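You operate a simulated robot arm through the tools that you are given. There is no shell and no other tool.

You run a simulated two-armed robot. Do the job below in one go: nothing can be reset, and whatever is moved stays where it is left.

TASK
Mark the red metal block on top of the 2 cm gauge block in the small marker's drawer.
Fine: focus dial at 4 cm; leave both in the drawer.

Only the result counts: the job must be done as asked and must still hold three seconds after the hand-in. Knocking over, shifting, dropping, spilling or breaking anything else fails it.

THE ROBOT
Two 6-joint arms with two-finger parallel grippers on one trunk that stands fixed in place. Base frame: the origin is at the foot of the trunk, x ahead of it, y to its left, z up. Readings come in m, rad, newtons and seconds.
The left shoulder is at [-0.077, 0.177, 0.832], the right one opposite. With the tool pointing down near the work surface each hand reaches from about 0.1 to 0.72 m from the base axis, measured 20 degrees to its own side. Payload 1.57 kg a hand.
The tool frame of a hand sits at the grasp point between the pads (the TCP): z along the fingers, y along the line on which they close. The tips reach 0.03 m beyond it. Largest opening 0.08 m; finger width 0.017, thickness 0.012; the body of the gripper, 0.04 by 0.082 m, starts 0.08 m behind the TCP.
Orientation is that of the tool frame in the base frame, as a unit quaternion [w, x, y, z]. With the fingers straight down and closing along the base's y, the tool's x points along the base's -x, its y along +y and its z along -z.

THE INTERFACE
- The arms move only by the tool play_rows. It takes "left_increments", "right_increments" or both (then of equal length, played together; a hand with none holds still); each is a list of rows, each a list of 7 numbers: the shift along the tool's x, y, z in m, then the turn, a rotation vector about the tool's x, y, z in rad, then the finger opening in m, from 0 to 0.08. In form: [[dx, dy, dz, wx, wy, wz, jaw], ...]. A call has 1 to 20 rows; each row is the pose to reach, as a shift and turn from the pose commanded when the call began, along the tool's axes at that moment. Rows are played at 5 a second. More than 0.05 m and 0.15 rad between two rows, or a gripper value outside its range, and nothing of the call is played. A pose out of reach is approached as far as the arm can. The call stops where the force on the tool passes 90 N (or 10 N more than at its start, if that is more) or the arm is blocked; 0.2 s more then pass. The fingers move at their own pace (about 0.072 m/s each) and stop on an object; they squeeze with about 42 N. The grip force told is the motor's: it shows also when the fingers shut on nothing. Time passes only in rows, and 0.2 s behind the last, so rows that repeat a pose let the fingers close. The reply holds the time, the measured pose of the TCP, the force on the tool along the base axes, the opening and the grip force, in the units named above and with some noise, with the torque about the TCP (base axes, N m) and any sound that the robot's microphone picked up.
- Cameras (640 x 400 px; columns grow to the right, rows downward): "scene" is now at [0.0403, 0.0231, 1.5624]; the picture's right is [0.26, -0.96, 0.00], its down [-0.65, -0.18, -0.74] and it looks along [0.71, 0.20, -0.67] (base axes); focal length 318 px, centre (320, 200). "left" rides on the left gripper at [0.072, 0.007, -0.122] in its tool frame; the picture's right is [-0.09, 1.00, 0.00], its down [-0.84, -0.08, -0.54] and it looks along [-0.54, -0.05, 0.84] (tool axes); focal length 238 px, centre (320, 200). "right" rides on the right gripper at [0.072, -0.007, -0.122] in its tool frame; the picture's right is [0.09, 1.00, 0.00], its down [-0.84, 0.08, -0.54] and it looks along [-0.54, 0.05, 0.84] (tool axes); focal length 238 px, centre (320, 200). There is no depth. A picture from a camera that has moved, and an enlarged one, comes with that camera's place and axes in the base frame and with its lens.
- camera(camera): a new picture of that camera. It takes no simulated time.
- slide_trunk(by): slides the trunk up (or, below 0, down) by that many m; the arms and the scene camera ride with it, the base frame stays. It gives what a move gives, with no picture.
- pan_tilt(pan, tilt): turns the head with the scene camera to pan (to the left, within 2.496 rad either way) and tilt (down, from -0.506 to 1.204), counted from straight ahead of the robot. It gives what a move gives.
- enlarge(camera, box): a new picture of the part [left, top, right, bottom] of that camera's present view, enlarged. It takes no simulated time.
- sign_off(): hands the job in; it is judged then, once.

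Places have to be worked out from the pictures, the camera data and where the tool is seen. Open the grippers and draw the arms clear of the work before you hand the job in, unless the task says otherwise.

The tools are called after "Call:" as name(argument=value, ...) on one line, values as JSON. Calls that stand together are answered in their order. play_rows: Moves the arms, as the interface text tells. Its arguments: {"type":"object","properties":{"left_increments":{"type":"array","items":{"type":"array","items":{"type":"number"}}},"right_increments":{"type":"array","items":{"type":"array","items":{"type":"number"}}}},"required":[]} The other tools are called the same way: slide_trunk (by) slides the trunk up or down; pan_tilt (pan, tilt) turns the head that bears the scene camera; camera (camera) takes a picture; enlarge (camera, box) takes an enlarged picture of a part of a camera's view; sign_off () hands the job in.

At the start:

```text
t: 0.0
left_tcp_pos: [0.3214, 0.3537, 1.3184]
left_tcp_rot: [0.0, 0.0, 1.0, 0.0]
left_wrist_force: [-0.3, -0.4, -0.3]
left_torque: [0.0, -0.03, -0.01]
left_opening: 0.0799
left_grip_force: 0.0
right_tcp_pos: [0.3491, 0.0095, 1.3113]
right_tcp_rot: [0.0, 0.0, 1.0, 0.0]
right_wrist_force: [-0.2, 0.5, -0.4]
right_torque: [-0.01, -0.02, -0.01]
right_opening: 0.0802
right_grip_force: 0.0
trunk travel left (down, up): [-0.275, 0.053]
head pan, tilt: [0.267, 0.737]
```

scene: 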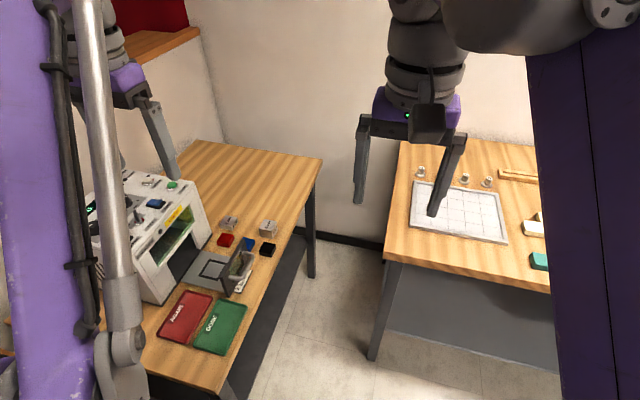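
right: 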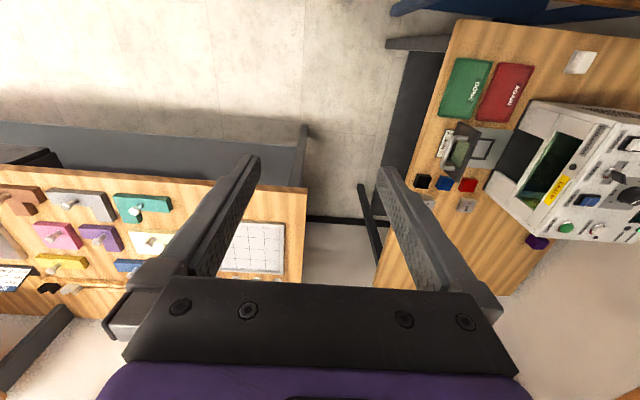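
left: 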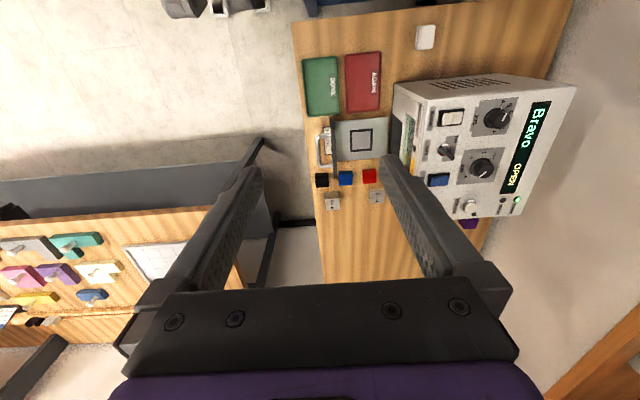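

I see a laser-marker-like machine ("Bravo", OPEN) on the left table with blocks and gauge blocks beside it. I take closer pictures before moving anything.

Call:
enlarge(camera="left", box=[290, 0, 590, 230])

Call:
enlarge(camera="scene", box=[70, 140, 330, 380])

Call:
enlarge(camera="right", box=[380, 20, 640, 250])

```text
1.74 times, centred on (440, 115) of left
camera zoom: at [0.2478, 0.3591, 1.4416], right [0.09, 1.0, 0.0], down [0.84, -0.08, 0.54], along [0.54, -0.05, -0.84], focal length 414 px, centre (111, 348)
```

zoom: 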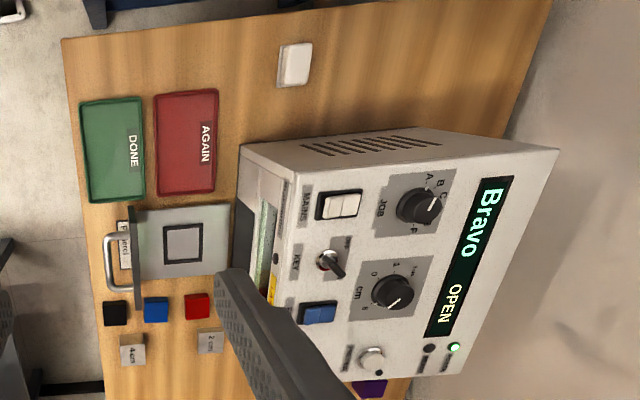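

```text
1.67 times, centred on (200, 260) of scene
camera zoom: at [0.0403, 0.0231, 1.5624], right [0.26, -0.96, 0.0], down [-0.65, -0.18, -0.74], along [0.71, 0.2, -0.67], focal length 530 px, centre (520, 100)
```

zoom: 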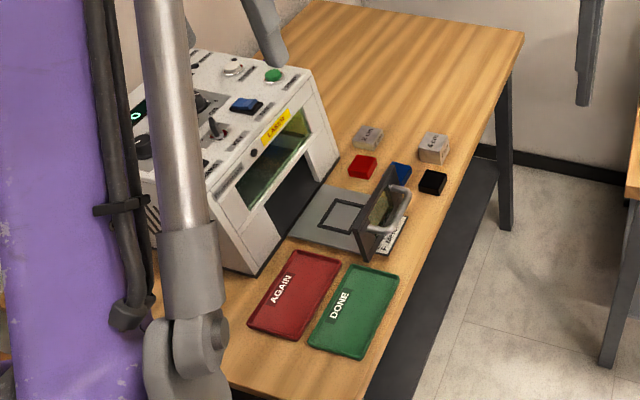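

```text
1.74 times, centred on (510, 135) of right
camera zoom: at [0.2773, 0.0037, 1.4338], right [-0.09, 1.0, 0.0], down [0.84, 0.08, 0.54], along [0.54, 0.05, -0.84], focal length 414 px, centre (-10, 313)
```

zoom: 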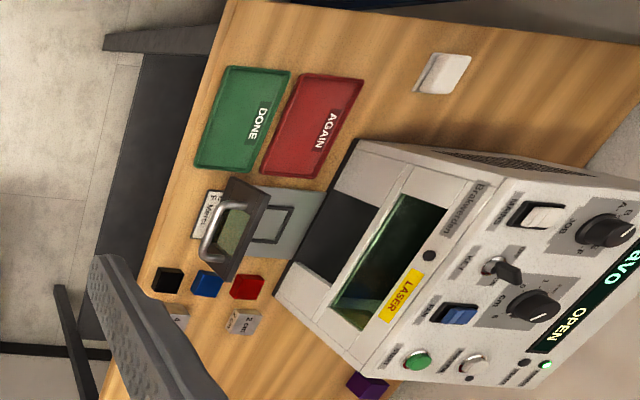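

The red block triangulates to about (0.58, 0.48, 0.81), the machine is just behind it in +y. I turn the head to look at the machine and read the labels better.

Call:
pan_tilt(pan=0.6, tilt=0.75)

Call:
enlarge(camera="left", box=[380, 70, 580, 230])

Call:
enlarge(camera="left", box=[290, 100, 420, 220])

Call:
camera(camera="scene")

```text
t: 0.8
left_tcp_pos: [0.3219, 0.3528, 1.3181]
left_tcp_rot: [0.0, -0.001, 1.0, 0.0]
left_wrist_force: [-0.2, 0.1, -0.2]
left_torque: [-0.01, 0.01, 0.0]
left_opening: 0.0799
left_grip_force: 0.0
right_tcp_pos: [0.3507, 0.0096, 1.311]
right_tcp_rot: [0.0, 0.0, 1.0, 0.001]
right_wrist_force: [0.0, -0.1, 0.4]
right_torque: [0.01, 0.02, 0.01]
right_opening: 0.08
right_grip_force: 0.0
trunk travel left (down, up): [-0.275, 0.053]
head pan, tilt: [0.6, 0.75]
```

```text
2.50 times, centred on (480, 150) of left
camera zoom: at [0.2478, 0.3591, 1.4416], right [0.09, 1.0, 0.0], down [0.84, -0.08, 0.54], along [0.54, -0.05, -0.84], focal length 596 px, centre (-80, 325)
```

zoom: 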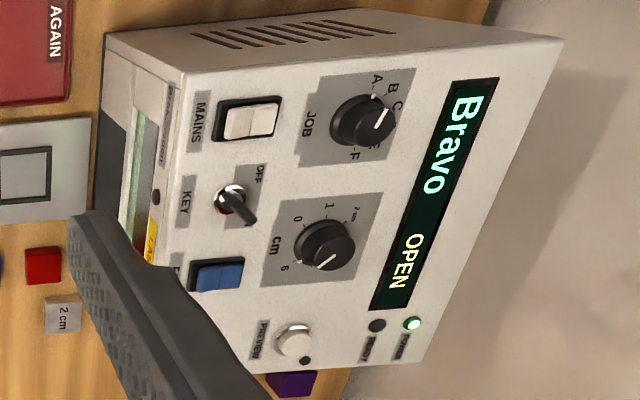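

```text
3.33 times, centred on (355, 160) of left
camera zoom: at [0.2478, 0.3591, 1.4416], right [0.09, 1.0, 0.0], down [0.84, -0.08, 0.54], along [0.54, -0.05, -0.84], focal length 794 px, centre (203, 333)
```

zoom: 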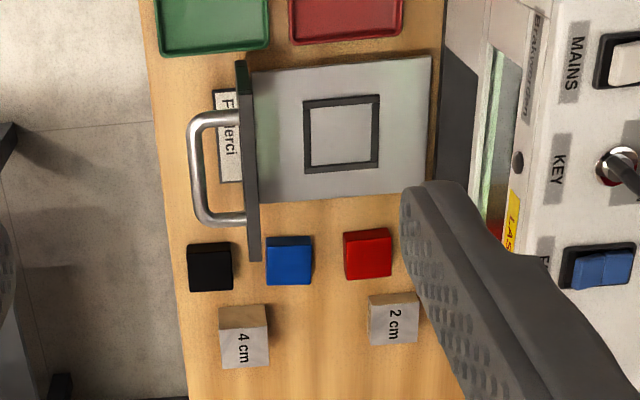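

```text
taken
camera scene: at [0.0282, 0.0478, 1.5613], right [0.56, -0.83, 0.0], down [-0.56, -0.38, -0.73], along [0.6, 0.41, -0.68], focal length 318 px, centre (320, 200)
```

scene: 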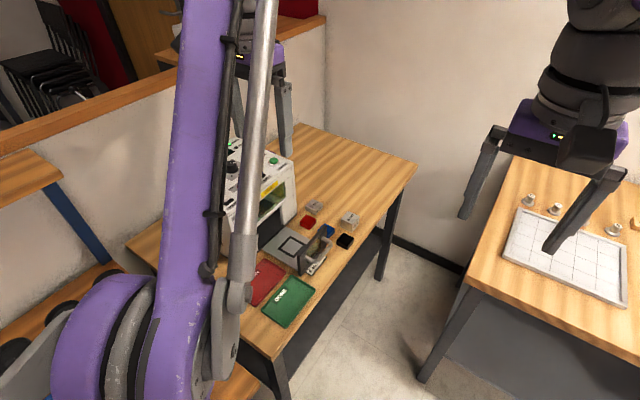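

The machine panel sits at about z≈1.02, x 0.33–0.60, y 0.55–0.78; I move the left hand sideways (high, clear of everything) to look straight at the panel through the wrist camera.

Call:
play_rows(left_increments=[[0.012, 0.04, 0, 0, 0, 0, 0.08], [0.025, 0.08, 0, 0, 0, 0, 0.08], [0.037, 0.12, 0, 0, 0, 0, 0.08], [0.05, 0.16, 0, 0, 0, 0, 0.08], [0.06, 0.19, 0, 0, 0, 0, 0.08], [0.06, 0.19, 0, 0, 0, 0, 0.08]])

Call:
camera(camera="left")

Call:
camera(camera="scene")

```text
t: 2.2
left_tcp_pos: [0.2704, 0.5121, 1.3121]
left_tcp_rot: [0.0, 0.0, 1.0, 0.0]
left_wrist_force: [-0.7, -0.7, -0.8]
left_torque: [0.01, -0.01, -0.01]
left_opening: 0.0797
left_grip_force: 0.1
left hand out of reach, approached as far as the arm can: row 4, 5, 6
right_tcp_pos: [0.3496, 0.0097, 1.3108]
right_tcp_rot: [0.001, 0.0, 1.0, 0.0]
right_wrist_force: [0.0, 0.8, -0.4]
right_torque: [0.01, 0.0, 0.01]
right_opening: 0.08
right_grip_force: 0.1
trunk travel left (down, up): [-0.275, 0.053]
head pan, tilt: [0.6, 0.75]
```

```text
taken
camera left: at [0.196, 0.5169, 1.4355], right [0.09, 1.0, 0.0], down [0.84, -0.08, 0.54], along [0.54, -0.05, -0.84], focal length 238 px, centre (320, 200)
```

left: 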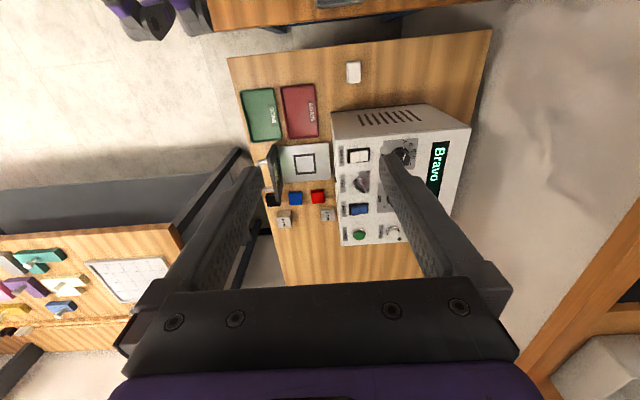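

```text
taken
camera scene: at [0.0282, 0.0488, 1.5612], right [0.56, -0.83, 0.0], down [-0.56, -0.39, -0.73], along [0.6, 0.41, -0.68], focal length 318 px, centre (320, 200)
```

scene: 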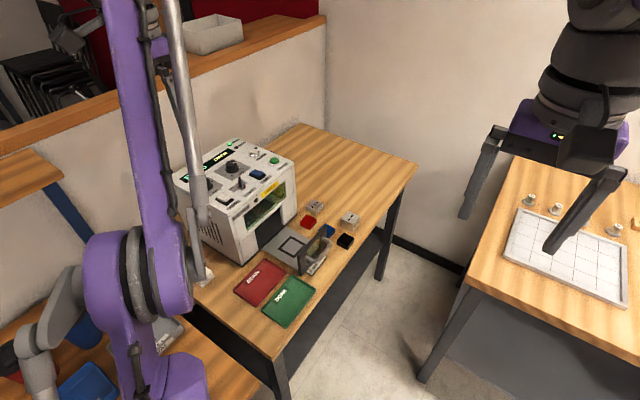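

The scene camera now sees the machine well; I enlarge it to read the panel.

Call:
enlarge(camera="scene", box=[170, 130, 310, 220])

Call:
enlarge(camera="scene", box=[230, 180, 370, 280])

Call:
enlarge(camera="left", box=[320, 100, 480, 250])

Call:
enlarge(camera="right", box=[480, 80, 640, 260])

```text
4.44 times, centred on (240, 175) of scene
camera zoom: at [0.0282, 0.0488, 1.5612], right [0.56, -0.83, 0.0], down [-0.56, -0.39, -0.73], along [0.6, 0.41, -0.68], focal length 1413 px, centre (676, 311)
```

zoom: 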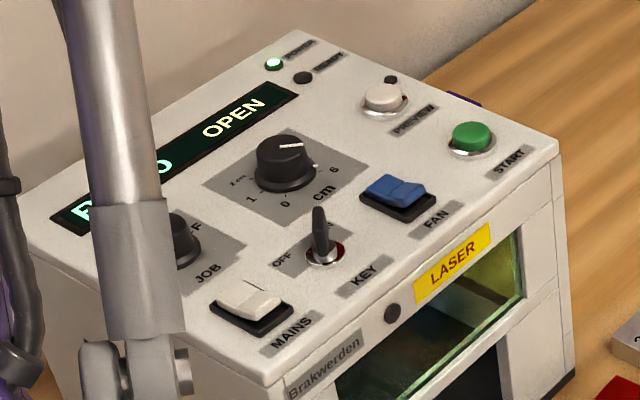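

```text
4.00 times, centred on (300, 230) of scene
camera zoom: at [0.0282, 0.0488, 1.5612], right [0.56, -0.83, 0.0], down [-0.56, -0.39, -0.73], along [0.6, 0.41, -0.68], focal length 1272 px, centre (400, 80)
```

zoom: 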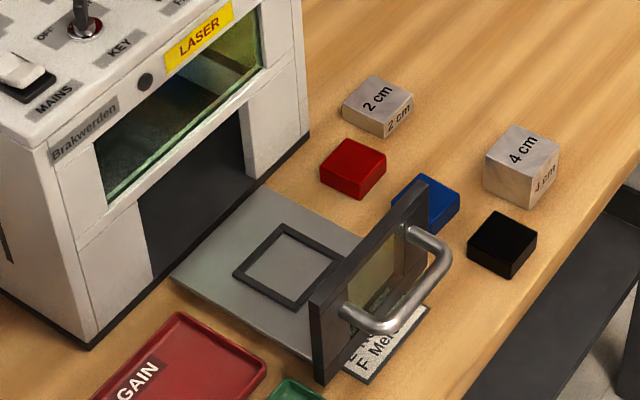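

```text
2.67 times, centred on (400, 175) of left
camera zoom: at [0.196, 0.5169, 1.4355], right [0.09, 1.0, 0.0], down [0.84, -0.08, 0.54], along [0.54, -0.05, -0.84], focal length 636 px, centre (107, 267)
```

zoom: 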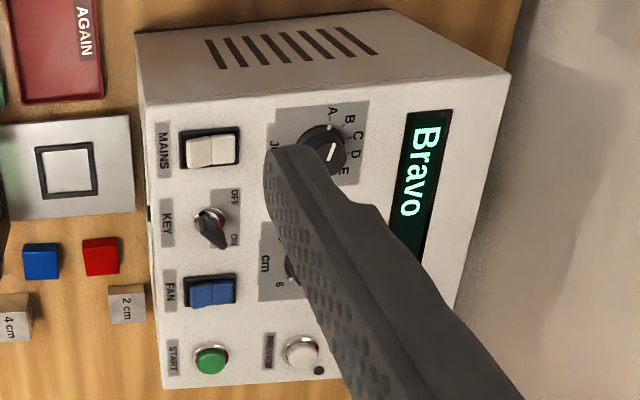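

```text
2.22 times, centred on (560, 170) of right
camera zoom: at [0.2774, 0.0046, 1.4338], right [-0.09, 1.0, 0.0], down [0.84, 0.08, 0.54], along [0.54, 0.05, -0.84], focal length 530 px, centre (-213, 267)
```

zoom: 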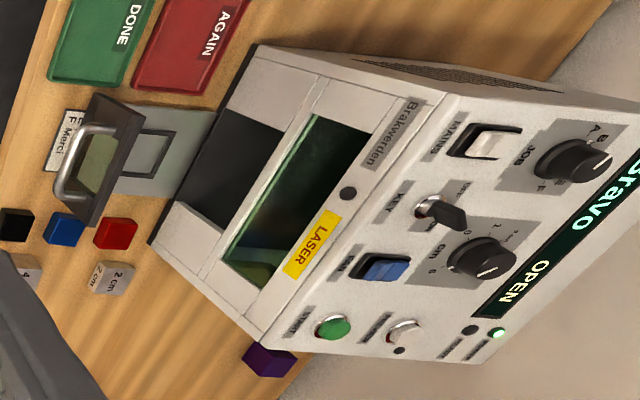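

There is a job card on the table under the drawer handle ("...F Merci") and the MAINS, KEY, FAN rockers, START, PREVIEW, JOB and cm dials on the panel. I move the left hand back toward −y and lower, to read the card and look at the drawer from its front side.

Call:
play_rows(left_increments=[[-0.02, -0.045, 0, 0, 0, 0, 0.08], [-0.04, -0.09, 0, 0, 0, 0, 0.08], [-0.06, -0.135, 0.01, 0, 0, 0, 0.08], [-0.08, -0.175, 0.03, 0, 0, 0, 0.08], [-0.1, -0.21, 0.05, 0, 0, 0, 0.08], [-0.12, -0.24, 0.08, 0, 0, 0, 0.08], [-0.14, -0.27, 0.11, 0, 0, 0, 0.08], [-0.15, -0.29, 0.14, 0, 0, 0, 0.08], [-0.16, -0.3, 0.17, 0, 0, 0, 0.08], [-0.16, -0.3, 0.17, 0, 0, 0, 0.08]])

Call:
camera(camera="left")

```text
refused: row 3 steps farther than a row can; nothing moved
```

```text
taken
camera left: at [0.196, 0.5169, 1.4355], right [0.09, 1.0, 0.0], down [0.84, -0.08, 0.54], along [0.54, -0.05, -0.84], focal length 238 px, centre (320, 200)
```

left: 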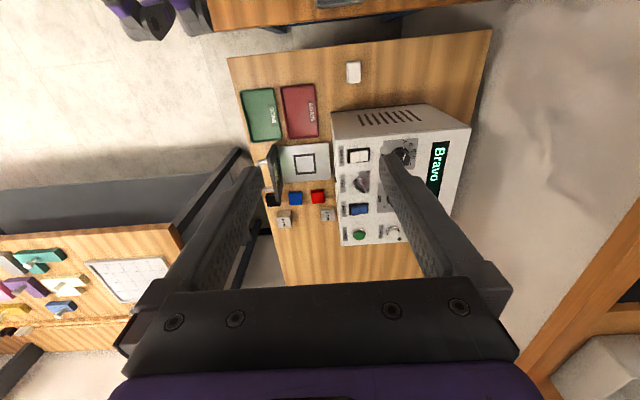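

One row step was slightly over 5 cm, so nothing moved; I repeat with smaller steps.

Call:
play_rows(left_increments=[[-0.015, -0.04, 0, 0, 0, 0, 0.08], [-0.03, -0.08, 0, 0, 0, 0, 0.08], [-0.045, -0.12, 0.01, 0, 0, 0, 0.08], [-0.06, -0.16, 0.02, 0, 0, 0, 0.08], [-0.075, -0.19, 0.05, 0, 0, 0, 0.08], [-0.09, -0.22, 0.08, 0, 0, 0, 0.08], [-0.11, -0.245, 0.11, 0, 0, 0, 0.08], [-0.13, -0.27, 0.14, 0, 0, 0, 0.08], [-0.15, -0.29, 0.17, 0, 0, 0, 0.08], [-0.15, -0.29, 0.17, 0, 0, 0, 0.08]])

Call:
camera(camera="left")

Call:
camera(camera="scene")

```text
t: 4.4
left_tcp_pos: [0.4187, 0.2195, 1.1415]
left_tcp_rot: [0.0, 0.001, 1.0, -0.001]
left_wrist_force: [-0.2, -0.4, -0.7]
left_torque: [-0.06, -0.01, 0.0]
left_opening: 0.08
left_grip_force: 0.0
right_tcp_pos: [0.3497, 0.0096, 1.3126]
right_tcp_rot: [0.0, -0.001, 1.0, 0.0]
right_wrist_force: [0.0, -0.4, -0.1]
right_torque: [0.0, 0.0, -0.03]
right_opening: 0.0801
right_grip_force: 0.1
trunk travel left (down, up): [-0.275, 0.053]
head pan, tilt: [0.6, 0.75]
```

```text
taken
camera left: at [0.3457, 0.2247, 1.2635], right [0.09, 1.0, 0.0], down [0.84, -0.08, 0.54], along [0.54, -0.05, -0.84], focal length 238 px, centre (320, 200)
```

left: 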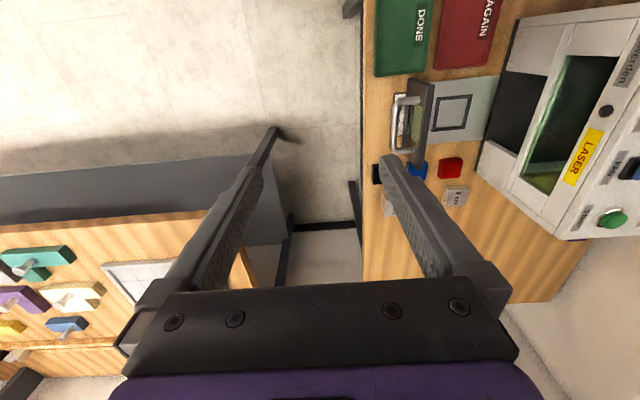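

```text
taken
camera scene: at [0.0276, 0.0479, 1.5613], right [0.56, -0.83, 0.0], down [-0.56, -0.39, -0.73], along [0.6, 0.41, -0.68], focal length 318 px, centre (320, 200)
```

scene: 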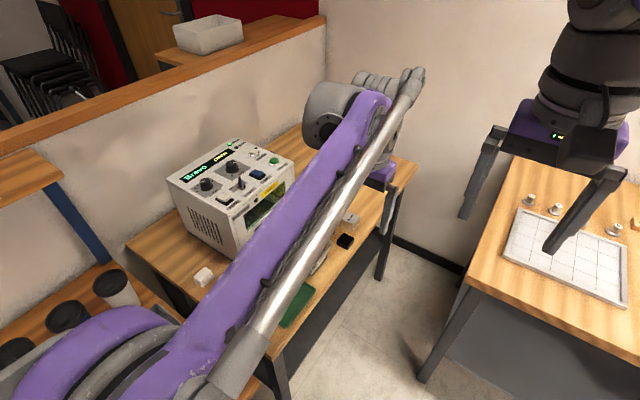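

I enlarge the card and the dials.

Call:
enlarge(camera="left", box=[360, 70, 520, 220])

Call:
enlarge(camera="left", box=[375, 85, 445, 165])

Call:
enlarge(camera="scene", box=[160, 130, 300, 230])

```text
2.67 times, centred on (440, 145) of left
camera zoom: at [0.3457, 0.2247, 1.2635], right [0.09, 1.0, 0.0], down [0.84, -0.08, 0.54], along [0.54, -0.05, -0.84], focal length 636 px, centre (0, 347)
```

zoom: 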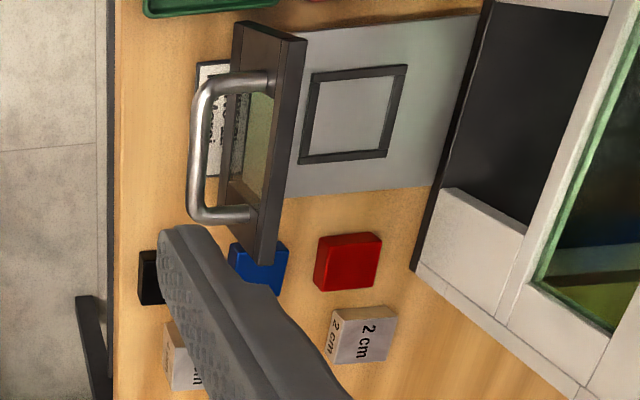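

```text
5.00 times, centred on (410, 125) of left
camera zoom: at [0.3457, 0.2247, 1.2635], right [0.09, 1.0, 0.0], down [0.84, -0.08, 0.54], along [0.54, -0.05, -0.84], focal length 1192 px, centre (-130, 575)
```

zoom: 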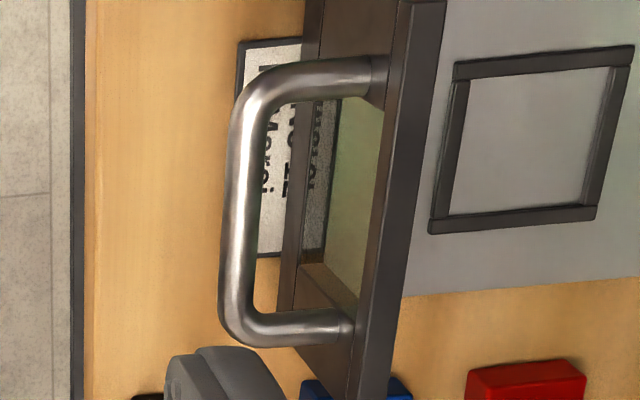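

```text
4.00 times, centred on (230, 180) of scene
camera zoom: at [0.0276, 0.0479, 1.5613], right [0.56, -0.83, 0.0], down [-0.56, -0.39, -0.73], along [0.6, 0.41, -0.68], focal length 1272 px, centre (680, 280)
```

zoom: 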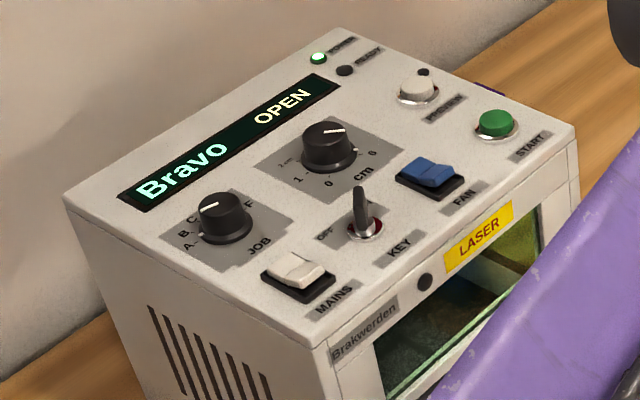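

The card is still partly hidden by the drawer handle. I move the right hand away to −y and bring the left camera lower from the −y side to read the card under the handle.

Call:
play_rows(left_increments=[[0, -0.03, 0.03, 0, 0, 0, 0.08], [-0.01, -0.05, 0.06, 0, 0, 0, 0.08], [-0.02, -0.07, 0.09, 0, 0, 0, 0.08], [-0.03, -0.09, 0.12, 0, 0, 0, 0.08], [-0.03, -0.09, 0.15, 0, 0, 0, 0.08], [-0.03, -0.09, 0.15, 0, 0, 0, 0.08]], right_increments=[[0, -0.045, 0, 0, 0, 0, 0.08], [0, -0.09, 0, 0, 0, 0, 0.08], [0, -0.135, 0, 0, 0, 0, 0.08], [0, -0.18, 0, 0, 0, 0, 0.08], [0, -0.2, 0, 0, 0, 0, 0.08], [0, -0.2, 0, 0, 0, 0, 0.08]])

Call:
camera(camera="left")

```text
t: 5.8
left_tcp_pos: [0.4502, 0.1297, 0.991]
left_tcp_rot: [0.0, 0.0, 1.0, 0.0]
left_wrist_force: [-0.1, -0.4, -0.7]
left_torque: [0.01, -0.02, -0.01]
left_opening: 0.0798
left_grip_force: 0.1
right_tcp_pos: [0.3516, -0.1907, 1.3115]
right_tcp_rot: [0.001, 0.0, 1.0, 0.0]
right_wrist_force: [-0.2, 0.9, 0.5]
right_torque: [0.01, 0.02, -0.01]
right_opening: 0.08
right_grip_force: 0.1
trunk travel left (down, up): [-0.275, 0.053]
head pan, tilt: [0.6, 0.75]
```

```text
taken
camera left: at [0.376, 0.1358, 1.1141], right [0.09, 1.0, 0.0], down [0.84, -0.08, 0.54], along [0.54, -0.05, -0.84], focal length 238 px, centre (320, 200)
```

left: 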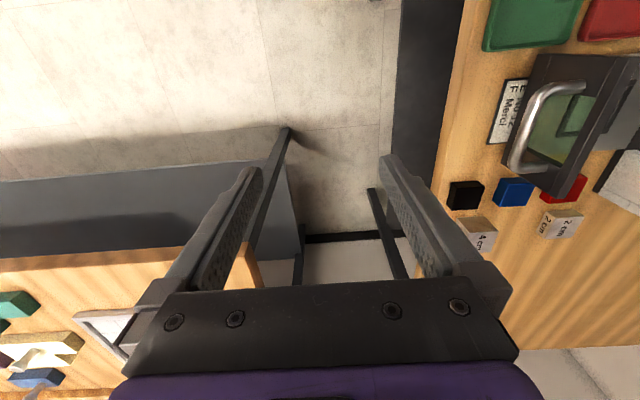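

Call:
enlarge(camera="left", box=[460, 50, 640, 170])

Call:
enlarge(camera="left", box=[430, 150, 610, 270])

```text
3.33 times, centred on (550, 110) of left
camera zoom: at [0.376, 0.1358, 1.1141], right [0.09, 1.0, 0.0], down [0.84, -0.08, 0.54], along [0.54, -0.05, -0.84], focal length 794 px, centre (-447, 500)
```

zoom: 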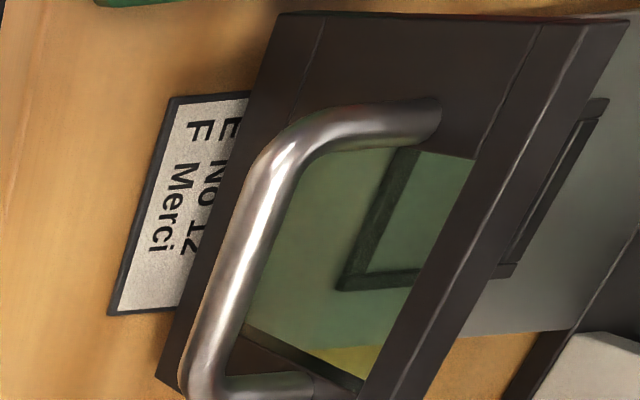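

```text
3.33 times, centred on (520, 210) of left
camera zoom: at [0.376, 0.1358, 1.1141], right [0.09, 1.0, 0.0], down [0.84, -0.08, 0.54], along [0.54, -0.05, -0.84], focal length 794 px, centre (-347, 167)
```

zoom: 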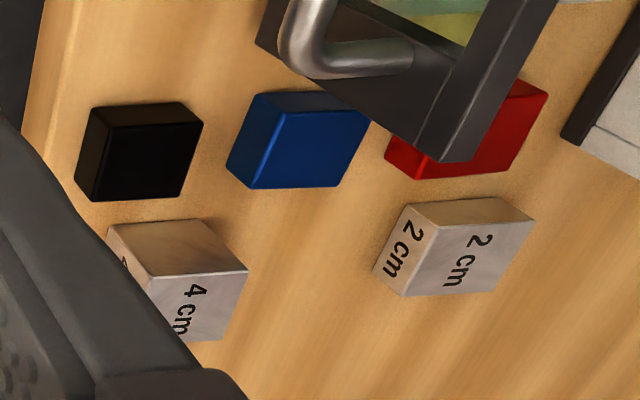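

The card's remaining lines are hidden by the drawer front; the job list is texts such as "E No 12", "F Merci". I raise the trunk fully to gain reach over the machine top.

Call:
slide_trunk(by=0.05)

```text
t: 6.7
left_tcp_pos: [0.449, 0.1308, 1.0421]
left_tcp_rot: [0.0, 0.0, 1.0, 0.0]
left_wrist_force: [-0.5, -0.2, -0.3]
left_torque: [0.03, -0.05, -0.04]
left_opening: 0.08
left_grip_force: 0.1
right_tcp_pos: [0.35, -0.1906, 1.3616]
right_tcp_rot: [0.0, 0.0, 1.0, 0.0]
right_wrist_force: [0.2, -0.1, 0.0]
right_torque: [-0.01, -0.01, 0.03]
right_opening: 0.0799
right_grip_force: 0.1
trunk travel left (down, up): [-0.325, 0.003]
head pan, tilt: [0.6, 0.75]
```

Now I move the left hand over the front of the machine at z≈1.13 to look down on the blocks and drawer.

Call:
play_rows(left_increments=[[0, 0.02, -0.04, 0, 0, 0, 0.08], [-0.01, 0.05, -0.08, 0, 0, 0, 0.08], [-0.02, 0.095, -0.09, 0, 0, 0, 0.08], [-0.03, 0.14, -0.09, 0, 0, 0, 0.08], [-0.04, 0.185, -0.09, 0, 0, 0, 0.08], [-0.05, 0.23, -0.09, 0, 0, 0, 0.08], [-0.05, 0.275, -0.09, 0, 0, 0, 0.08], [-0.05, 0.32, -0.09, 0, 0, 0, 0.08], [-0.05, 0.32, -0.09, 0, 0, 0, 0.08]])

Call:
camera(camera="left")

Call:
camera(camera="scene")

```text
refused: row 2 steps farther than a row can; nothing moved
```

```text
taken
camera left: at [0.3748, 0.136, 1.1652], right [0.09, 1.0, 0.0], down [0.84, -0.08, 0.54], along [0.54, -0.05, -0.84], focal length 238 px, centre (320, 200)
```

left: 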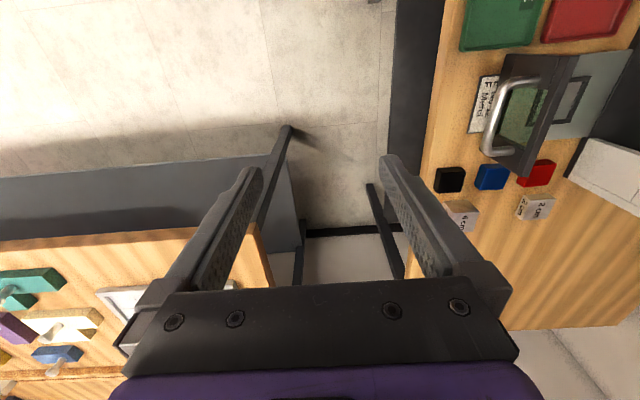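

```text
taken
camera scene: at [0.025, 0.0478, 1.6142], right [0.56, -0.83, 0.0], down [-0.56, -0.39, -0.73], along [0.6, 0.41, -0.68], focal length 318 px, centre (320, 200)
```

scene: 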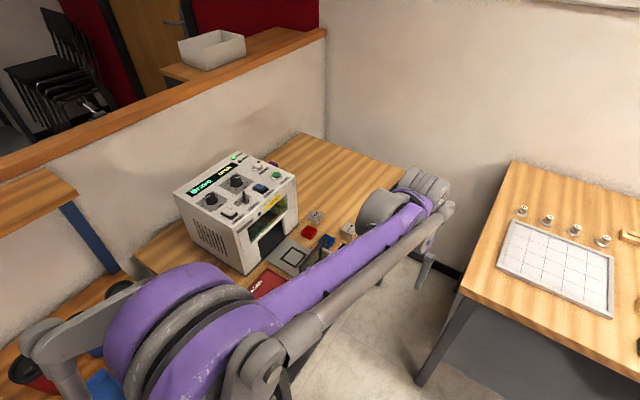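

A step exceeded the limit again; I resend with steps of at most 4.5 cm.

Call:
play_rows(left_increments=[[0, 0.01, -0.04, 0, 0, 0, 0.08], [-0.01, 0.03, -0.075, 0, 0, 0, 0.08], [-0.02, 0.07, -0.09, 0, 0, 0, 0.08], [-0.025, 0.11, -0.09, 0, 0, 0, 0.08], [-0.03, 0.15, -0.09, 0, 0, 0, 0.08], [-0.035, 0.19, -0.09, 0, 0, 0, 0.08], [-0.04, 0.23, -0.09, 0, 0, 0, 0.08], [-0.045, 0.27, -0.09, 0, 0, 0, 0.08], [-0.05, 0.31, -0.09, 0, 0, 0, 0.08], [-0.05, 0.32, -0.09, 0, 0, 0, 0.08], [-0.05, 0.32, -0.09, 0, 0, 0, 0.08]])

Call:
camera(camera="left")

Call:
camera(camera="scene")

```text
t: 9.1
left_tcp_pos: [0.4987, 0.45, 1.1316]
left_tcp_rot: [-0.001, 0.0, 1.0, 0.001]
left_wrist_force: [0.3, 0.0, 0.1]
left_torque: [0.0, 0.06, -0.02]
left_opening: 0.0797
left_grip_force: 0.2
right_tcp_pos: [0.3503, -0.19, 1.3612]
right_tcp_rot: [0.0, 0.0, 1.0, 0.001]
right_wrist_force: [0.3, 0.6, 0.5]
right_torque: [-0.02, 0.03, 0.01]
right_opening: 0.0801
right_grip_force: 0.0
trunk travel left (down, up): [-0.325, 0.003]
head pan, tilt: [0.6, 0.75]
```

```text
taken
camera left: at [0.4253, 0.4568, 1.2546], right [0.09, 1.0, 0.0], down [0.84, -0.08, 0.54], along [0.54, -0.05, -0.84], focal length 238 px, centre (320, 200)
```

left: 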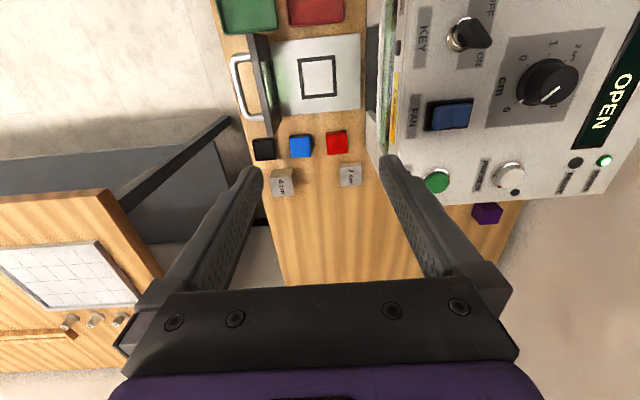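

```text
taken
camera scene: at [0.026, 0.048, 1.6142], right [0.56, -0.83, 0.0], down [-0.56, -0.39, -0.73], along [0.6, 0.41, -0.68], focal length 318 px, centre (320, 200)
```

scene: 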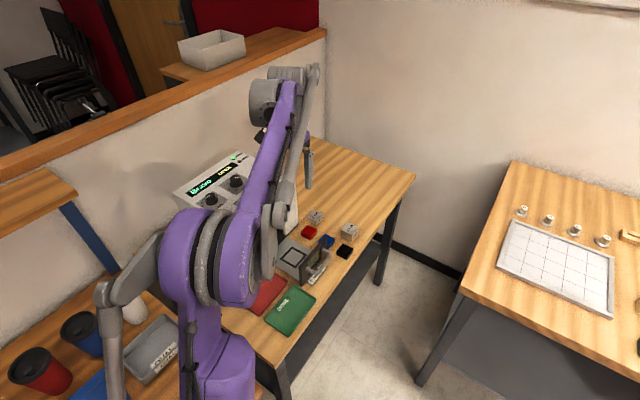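

Excellent view of the blocks, drawer and panel; I enlarge the two areas to measure.

Call:
enlarge(camera="left", box=[220, 20, 380, 200])

Call:
enlarge(camera="left", box=[380, 0, 640, 210])

Call:
enlarge(camera="left", box=[475, 20, 605, 130])

Call:
enlarge(camera="scene", box=[260, 190, 380, 300])

```text
2.22 times, centred on (300, 110) of left
camera zoom: at [0.4253, 0.4568, 1.2546], right [0.09, 1.0, 0.0], down [0.84, -0.08, 0.54], along [0.54, -0.05, -0.84], focal length 530 px, centre (364, 400)
```

zoom: 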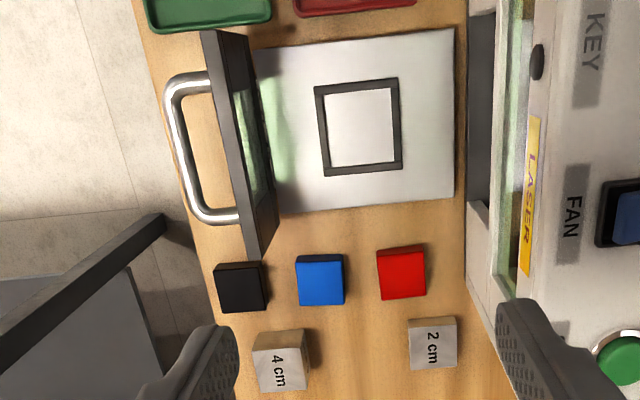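

```text
1.90 times, centred on (510, 105) of left
camera zoom: at [0.4253, 0.4568, 1.2546], right [0.09, 1.0, 0.0], down [0.84, -0.08, 0.54], along [0.54, -0.05, -0.84], focal length 454 px, centre (-42, 381)
```

zoom: 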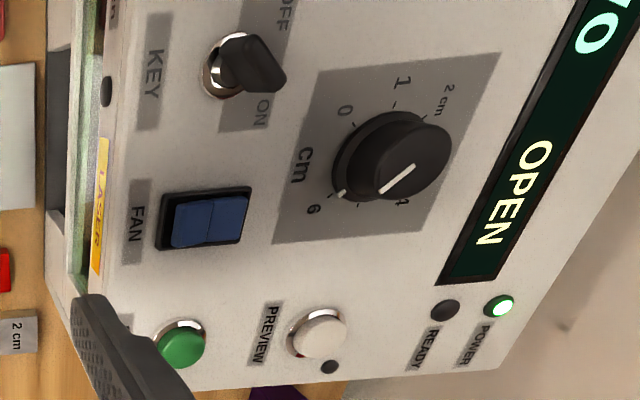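

```text
3.64 times, centred on (540, 75) of left
camera zoom: at [0.4253, 0.4568, 1.2546], right [0.09, 1.0, 0.0], down [0.84, -0.08, 0.54], along [0.54, -0.05, -0.84], focal length 867 px, centre (-480, 654)
```

zoom: 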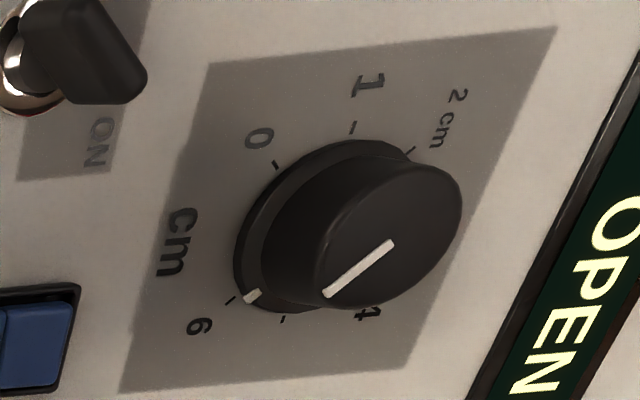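

```text
3.64 times, centred on (320, 245) of scene
camera zoom: at [0.026, 0.048, 1.6142], right [0.56, -0.83, 0.0], down [-0.56, -0.39, -0.73], along [0.6, 0.41, -0.68], focal length 1156 px, centre (320, 36)
```

zoom: 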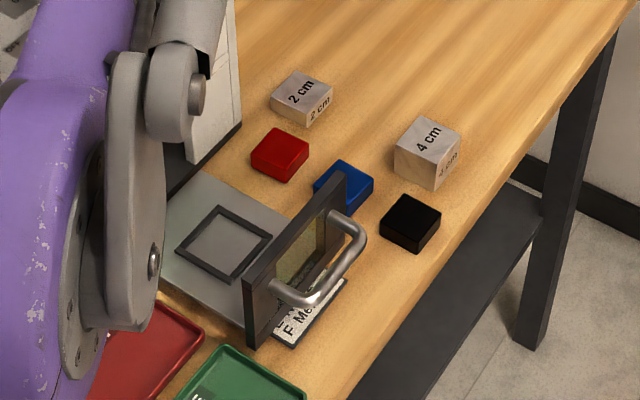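

Measured: gauge 2 cm at ≈(0.650, 0.500), red at ≈(0.580, 0.474), drawer square ≈(0.47, 0.45), focus dial centre ≈(0.471, 0.649) pointing at 6 with 45° per cm, panel z≈1.02, machine x≤0.60 and front y≈0.53. I test the reach toward the gauge with the hand still high (z≥0.95).

Call:
play_rows(left_increments=[[-0.03, 0, 0.03, 0, 0, 0, 0.08], [-0.06, 0, 0.06, 0, 0, 0, 0.08], [-0.09, 0, 0.09, 0, 0, 0, 0.08], [-0.11, 0, 0.12, 0, 0, 0, 0.08], [-0.13, 0.01, 0.15, 0, 0, 0, 0.08], [-0.15, 0.02, 0.18, 0, 0, 0, 0.08], [-0.15, 0.03, 0.18, 0, 0, 0, 0.08], [-0.15, 0.03, 0.18, 0, 0, 0, 0.08]])

Call:
camera(camera="left")

Call:
camera(camera="scene")

```text
t: 10.9
left_tcp_pos: [0.6491, 0.4794, 0.9515]
left_tcp_rot: [0.0, 0.0, 1.0, 0.0]
left_wrist_force: [0.4, 0.2, -0.1]
left_torque: [-0.02, 0.03, -0.01]
left_opening: 0.0799
left_grip_force: 0.0
right_tcp_pos: [0.35, -0.1911, 1.3605]
right_tcp_rot: [0.0, 0.0, 1.0, -0.001]
right_wrist_force: [-0.2, -0.3, -0.7]
right_torque: [0.02, 0.04, 0.0]
right_opening: 0.0797
right_grip_force: 0.2
trunk travel left (down, up): [-0.325, 0.003]
head pan, tilt: [0.6, 0.75]
```

```text
taken
camera left: at [0.576, 0.4859, 1.0748], right [0.09, 1.0, 0.0], down [0.84, -0.08, 0.54], along [0.54, -0.05, -0.84], focal length 238 px, centre (320, 200)
```

left: 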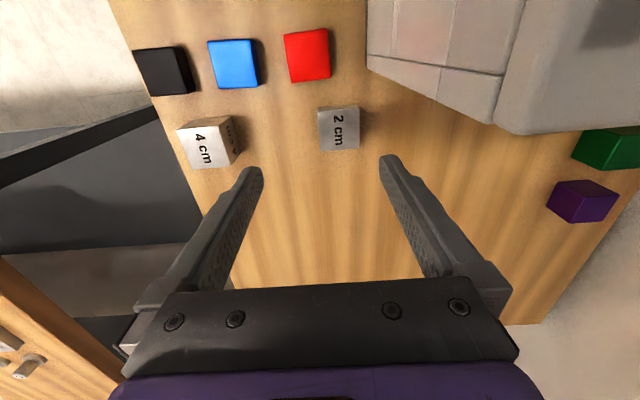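

```text
taken
camera scene: at [0.0263, 0.0478, 1.6142], right [0.56, -0.83, 0.0], down [-0.56, -0.39, -0.73], along [0.6, 0.41, -0.68], focal length 318 px, centre (320, 200)
```

scene: 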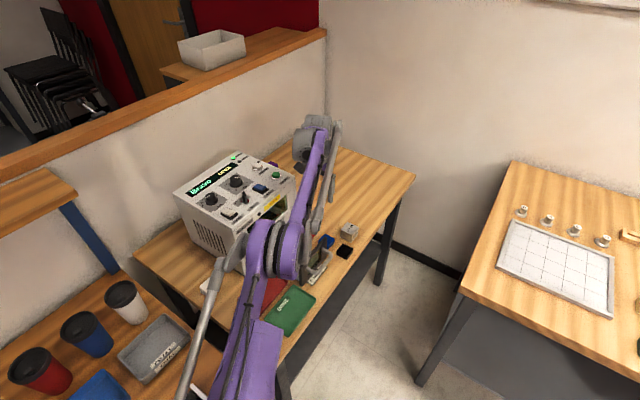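

The vertical tool reaches here without trouble. I enlarge to measure the gauge and red blocks accurately.

Call:
enlarge(camera="left", box=[270, 20, 390, 170])

Call:
enlarge(camera="scene", box=[170, 140, 310, 230])

```text
2.67 times, centred on (330, 95) of left
camera zoom: at [0.576, 0.4859, 1.0748], right [0.09, 1.0, 0.0], down [0.84, -0.08, 0.54], along [0.54, -0.05, -0.84], focal length 636 px, centre (293, 480)
```

zoom: 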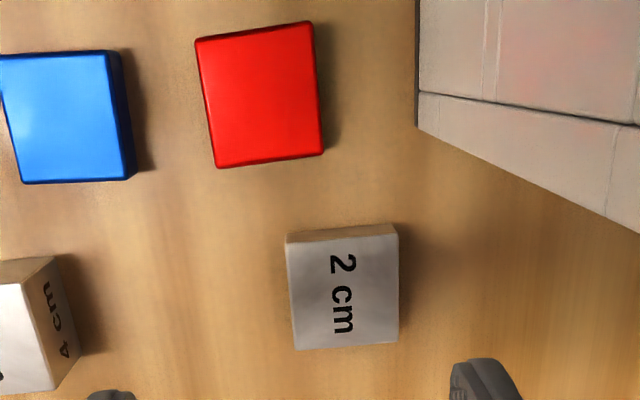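

```text
4.44 times, centred on (240, 185) of scene
camera zoom: at [0.0263, 0.0478, 1.6142], right [0.56, -0.83, 0.0], down [-0.56, -0.39, -0.73], along [0.6, 0.41, -0.68], focal length 1413 px, centre (676, 267)
```

zoom: 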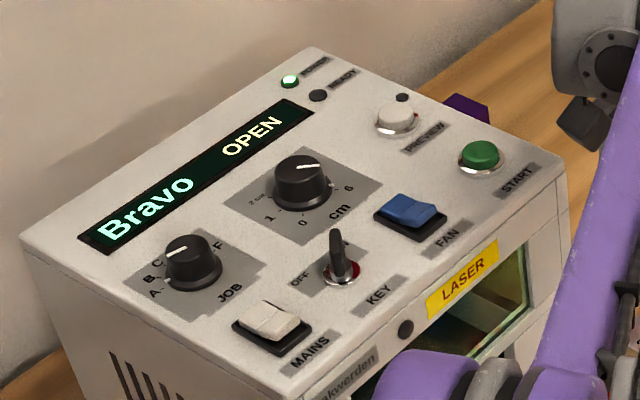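

The gauge is centred at ≈(0.652, 0.500) and axis-aligned. I move over it and descend to z≈0.88, then check alignment.

Call:
play_rows(left_increments=[[-0.003, 0.02, 0.0, 0, 0, 0, 0.07], [-0.003, 0.02, 0.03, 0, 0, 0, 0.07], [-0.003, 0.02, 0.055, 0, 0, 0, 0.07], [-0.003, 0.02, 0.075, 0, 0, 0, 0.07], [-0.003, 0.02, 0.075, 0, 0, 0, 0.07]])

Call:
camera(camera="left")

Call:
enlarge(camera="scene", box=[250, 130, 390, 260])

```text
t: 12.1
left_tcp_pos: [0.6522, 0.4985, 0.8771]
left_tcp_rot: [0.0, 0.001, 1.0, 0.001]
left_wrist_force: [0.6, 0.3, 0.3]
left_torque: [-0.01, 0.01, 0.02]
left_opening: 0.0701
left_grip_force: 0.1
right_tcp_pos: [0.3498, -0.1913, 1.3617]
right_tcp_rot: [0.0, -0.001, 1.0, 0.0]
right_wrist_force: [-0.1, -0.9, 0.8]
right_torque: [0.01, 0.03, -0.01]
right_opening: 0.08
right_grip_force: 0.0
trunk travel left (down, up): [-0.325, 0.003]
head pan, tilt: [0.6, 0.75]
```

```text
taken
camera left: at [0.5783, 0.5057, 0.9999], right [0.09, 1.0, 0.0], down [0.84, -0.08, 0.54], along [0.54, -0.05, -0.84], focal length 238 px, centre (320, 200)
```

left: 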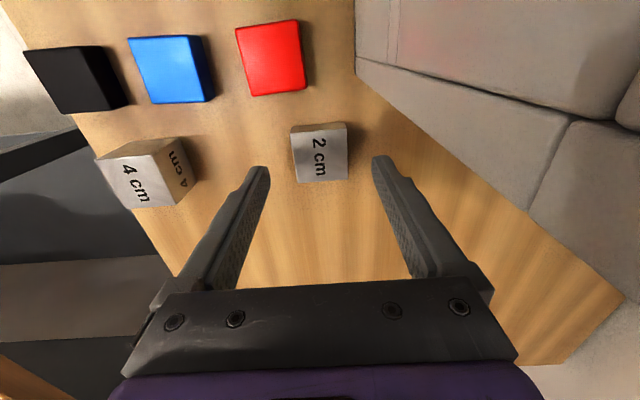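

```text
3.08 times, centred on (320, 195) of scene
camera zoom: at [0.0258, 0.0476, 1.6142], right [0.56, -0.83, 0.0], down [-0.56, -0.39, -0.73], along [0.6, 0.41, -0.68], focal length 978 px, centre (320, 215)
```

zoom: 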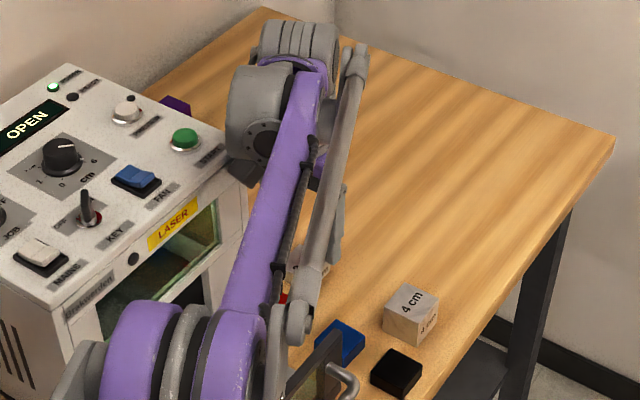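

Alignment is good (gauge ≈(0.6516, 0.4997), hand at y≈0.4985) and the wrist camera just clears the machine front. I descend straight down in small steps to about 5 mm above the table with the tips.

Call:
play_rows(left_increments=[[0, 0.001, 0.01, 0, 0, 0, 0.07], [0, 0.001, 0.02, 0, 0, 0, 0.07], [0, 0.001, 0.03, 0, 0, 0, 0.07], [0, 0.001, 0.036, 0, 0, 0, 0.07], [0, 0.001, 0.036, 0, 0, 0, 0.07]])

Call:
camera(camera="left")

```text
t: 13.3
left_tcp_pos: [0.6529, 0.501, 0.8411]
left_tcp_rot: [0.0, 0.0, 1.0, 0.0]
left_wrist_force: [-0.5, -0.5, 0.5]
left_torque: [0.02, 0.0, 0.03]
left_opening: 0.0701
left_grip_force: 0.1
right_tcp_pos: [0.3494, -0.1914, 1.3612]
right_tcp_rot: [0.0, -0.001, 1.0, 0.0]
right_wrist_force: [-1.1, 0.0, 0.1]
right_torque: [0.0, 0.0, 0.03]
right_opening: 0.0801
right_grip_force: 0.1
trunk travel left (down, up): [-0.325, 0.003]
head pan, tilt: [0.6, 0.75]
```

```text
taken
camera left: at [0.5784, 0.5071, 0.9637], right [0.09, 1.0, 0.0], down [0.84, -0.08, 0.54], along [0.54, -0.05, -0.84], focal length 238 px, centre (320, 200)
```

left: 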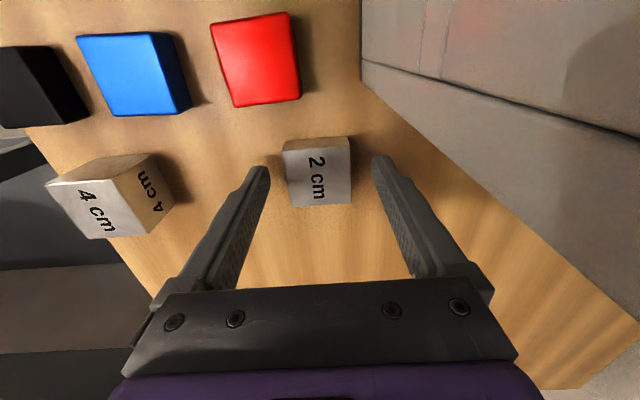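

Call:
enlarge(camera="left", box=[240, 120, 400, 220])

```text
4.00 times, centred on (320, 170) of left
camera zoom: at [0.5784, 0.5071, 0.9637], right [0.09, 1.0, 0.0], down [0.84, -0.08, 0.54], along [0.54, -0.05, -0.84], focal length 953 px, centre (320, 320)
```

zoom: 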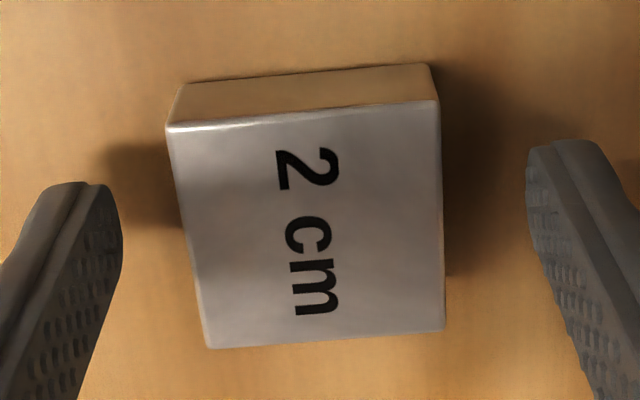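

I lower another 4 mm while watching the force, to find how near the table is.

Call:
play_rows(left_increments=[[0, -0.001, 0.002, 0, 0, 0, 0.07], [0, -0.001, 0.004, 0, 0, 0, 0.07], [0, -0.001, 0.004, 0, 0, 0, 0.07]])

```text
t: 14.1
left_tcp_pos: [0.6513, 0.4991, 0.8377]
left_tcp_rot: [0.0, 0.0, 1.0, 0.0]
left_wrist_force: [-0.2, -0.5, -0.3]
left_torque: [0.02, -0.04, -0.01]
left_opening: 0.07
left_grip_force: 0.0
right_tcp_pos: [0.3495, -0.1902, 1.361]
right_tcp_rot: [0.0, -0.001, 1.0, -0.001]
right_wrist_force: [0.1, 0.1, 0.3]
right_torque: [-0.02, -0.01, 0.0]
right_opening: 0.0799
right_grip_force: 0.1
trunk travel left (down, up): [-0.325, 0.003]
head pan, tilt: [0.6, 0.75]
```

No contact yet; 3 mm more.

Call:
play_rows(left_increments=[[0, 0, 0.002, 0, 0, 0, 0.07], [0, 0, 0.003, 0, 0, 0, 0.07], [0, 0, 0.003, 0, 0, 0, 0.07]])

Call:
enlarge(camera="left", box=[240, 120, 400, 220])

```text
t: 14.9
left_tcp_pos: [0.6519, 0.5005, 0.8336]
left_tcp_rot: [0.0, 0.0, 1.0, -0.001]
left_wrist_force: [-0.1, -0.4, 0.2]
left_torque: [0.01, -0.02, -0.04]
left_opening: 0.0699
left_grip_force: 0.0
right_tcp_pos: [0.3507, -0.1909, 1.3603]
right_tcp_rot: [0.001, 0.0, 1.0, 0.0]
right_wrist_force: [0.3, 0.0, 0.4]
right_torque: [0.02, 0.02, 0.02]
right_opening: 0.0802
right_grip_force: 0.0
trunk travel left (down, up): [-0.325, 0.003]
head pan, tilt: [0.6, 0.75]
```

```text
4.00 times, centred on (320, 170) of left
camera zoom: at [0.5785, 0.5062, 0.9569], right [0.09, 1.0, 0.0], down [0.84, -0.08, 0.54], along [0.54, -0.05, -0.84], focal length 953 px, centre (320, 320)
```

zoom: 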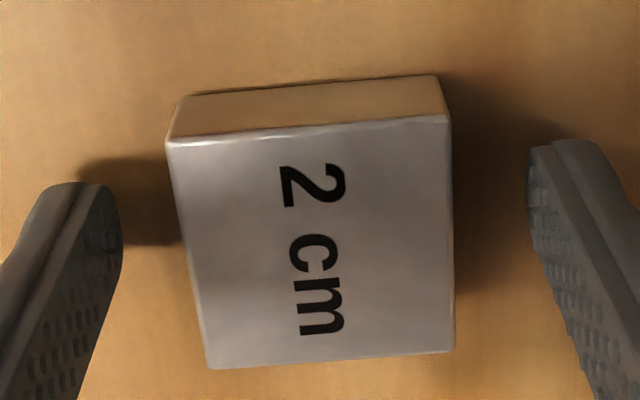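

Tips are ≈4 mm above the table and both sides of the gauge are clear. I close the fingers on the gauge.

Call:
play_rows(left_increments=[[0, 0, 0, 0, 0, 0, 0.05], [0, 0, 0, 0, 0, 0, 0.03], [0, 0, 0, 0, 0, 0, 0.02], [0, 0, 0, 0, 0, 0, 0.02]])

Call:
enlarge(camera="left", box=[240, 120, 400, 220])

```text
t: 15.9
left_tcp_pos: [0.6518, 0.5004, 0.8338]
left_tcp_rot: [0.0, 0.0, 1.0, 0.0]
left_wrist_force: [1.0, -0.4, 0.5]
left_torque: [0.01, 0.01, -0.04]
left_opening: 0.0433
left_grip_force: 42.1
right_tcp_pos: [0.3497, -0.1913, 1.3619]
right_tcp_rot: [0.0, 0.0, 1.0, 0.0]
right_wrist_force: [-0.1, 0.0, 0.0]
right_torque: [0.02, 0.0, 0.04]
right_opening: 0.08
right_grip_force: 0.1
trunk travel left (down, up): [-0.325, 0.003]
head pan, tilt: [0.6, 0.75]
```

```text
4.00 times, centred on (320, 170) of left
camera zoom: at [0.5785, 0.5062, 0.957], right [0.09, 1.0, 0.0], down [0.84, -0.08, 0.54], along [0.54, -0.05, -0.84], focal length 953 px, centre (320, 320)
```

zoom: 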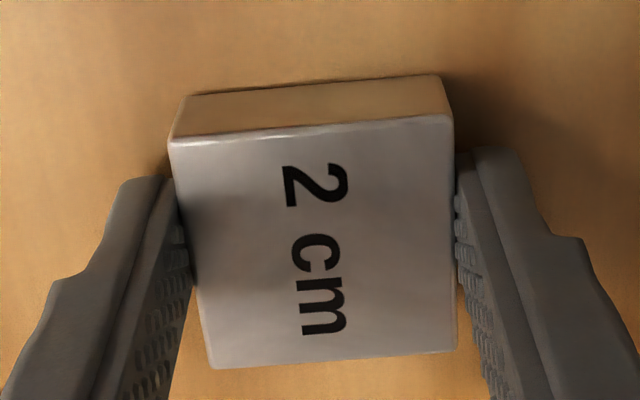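

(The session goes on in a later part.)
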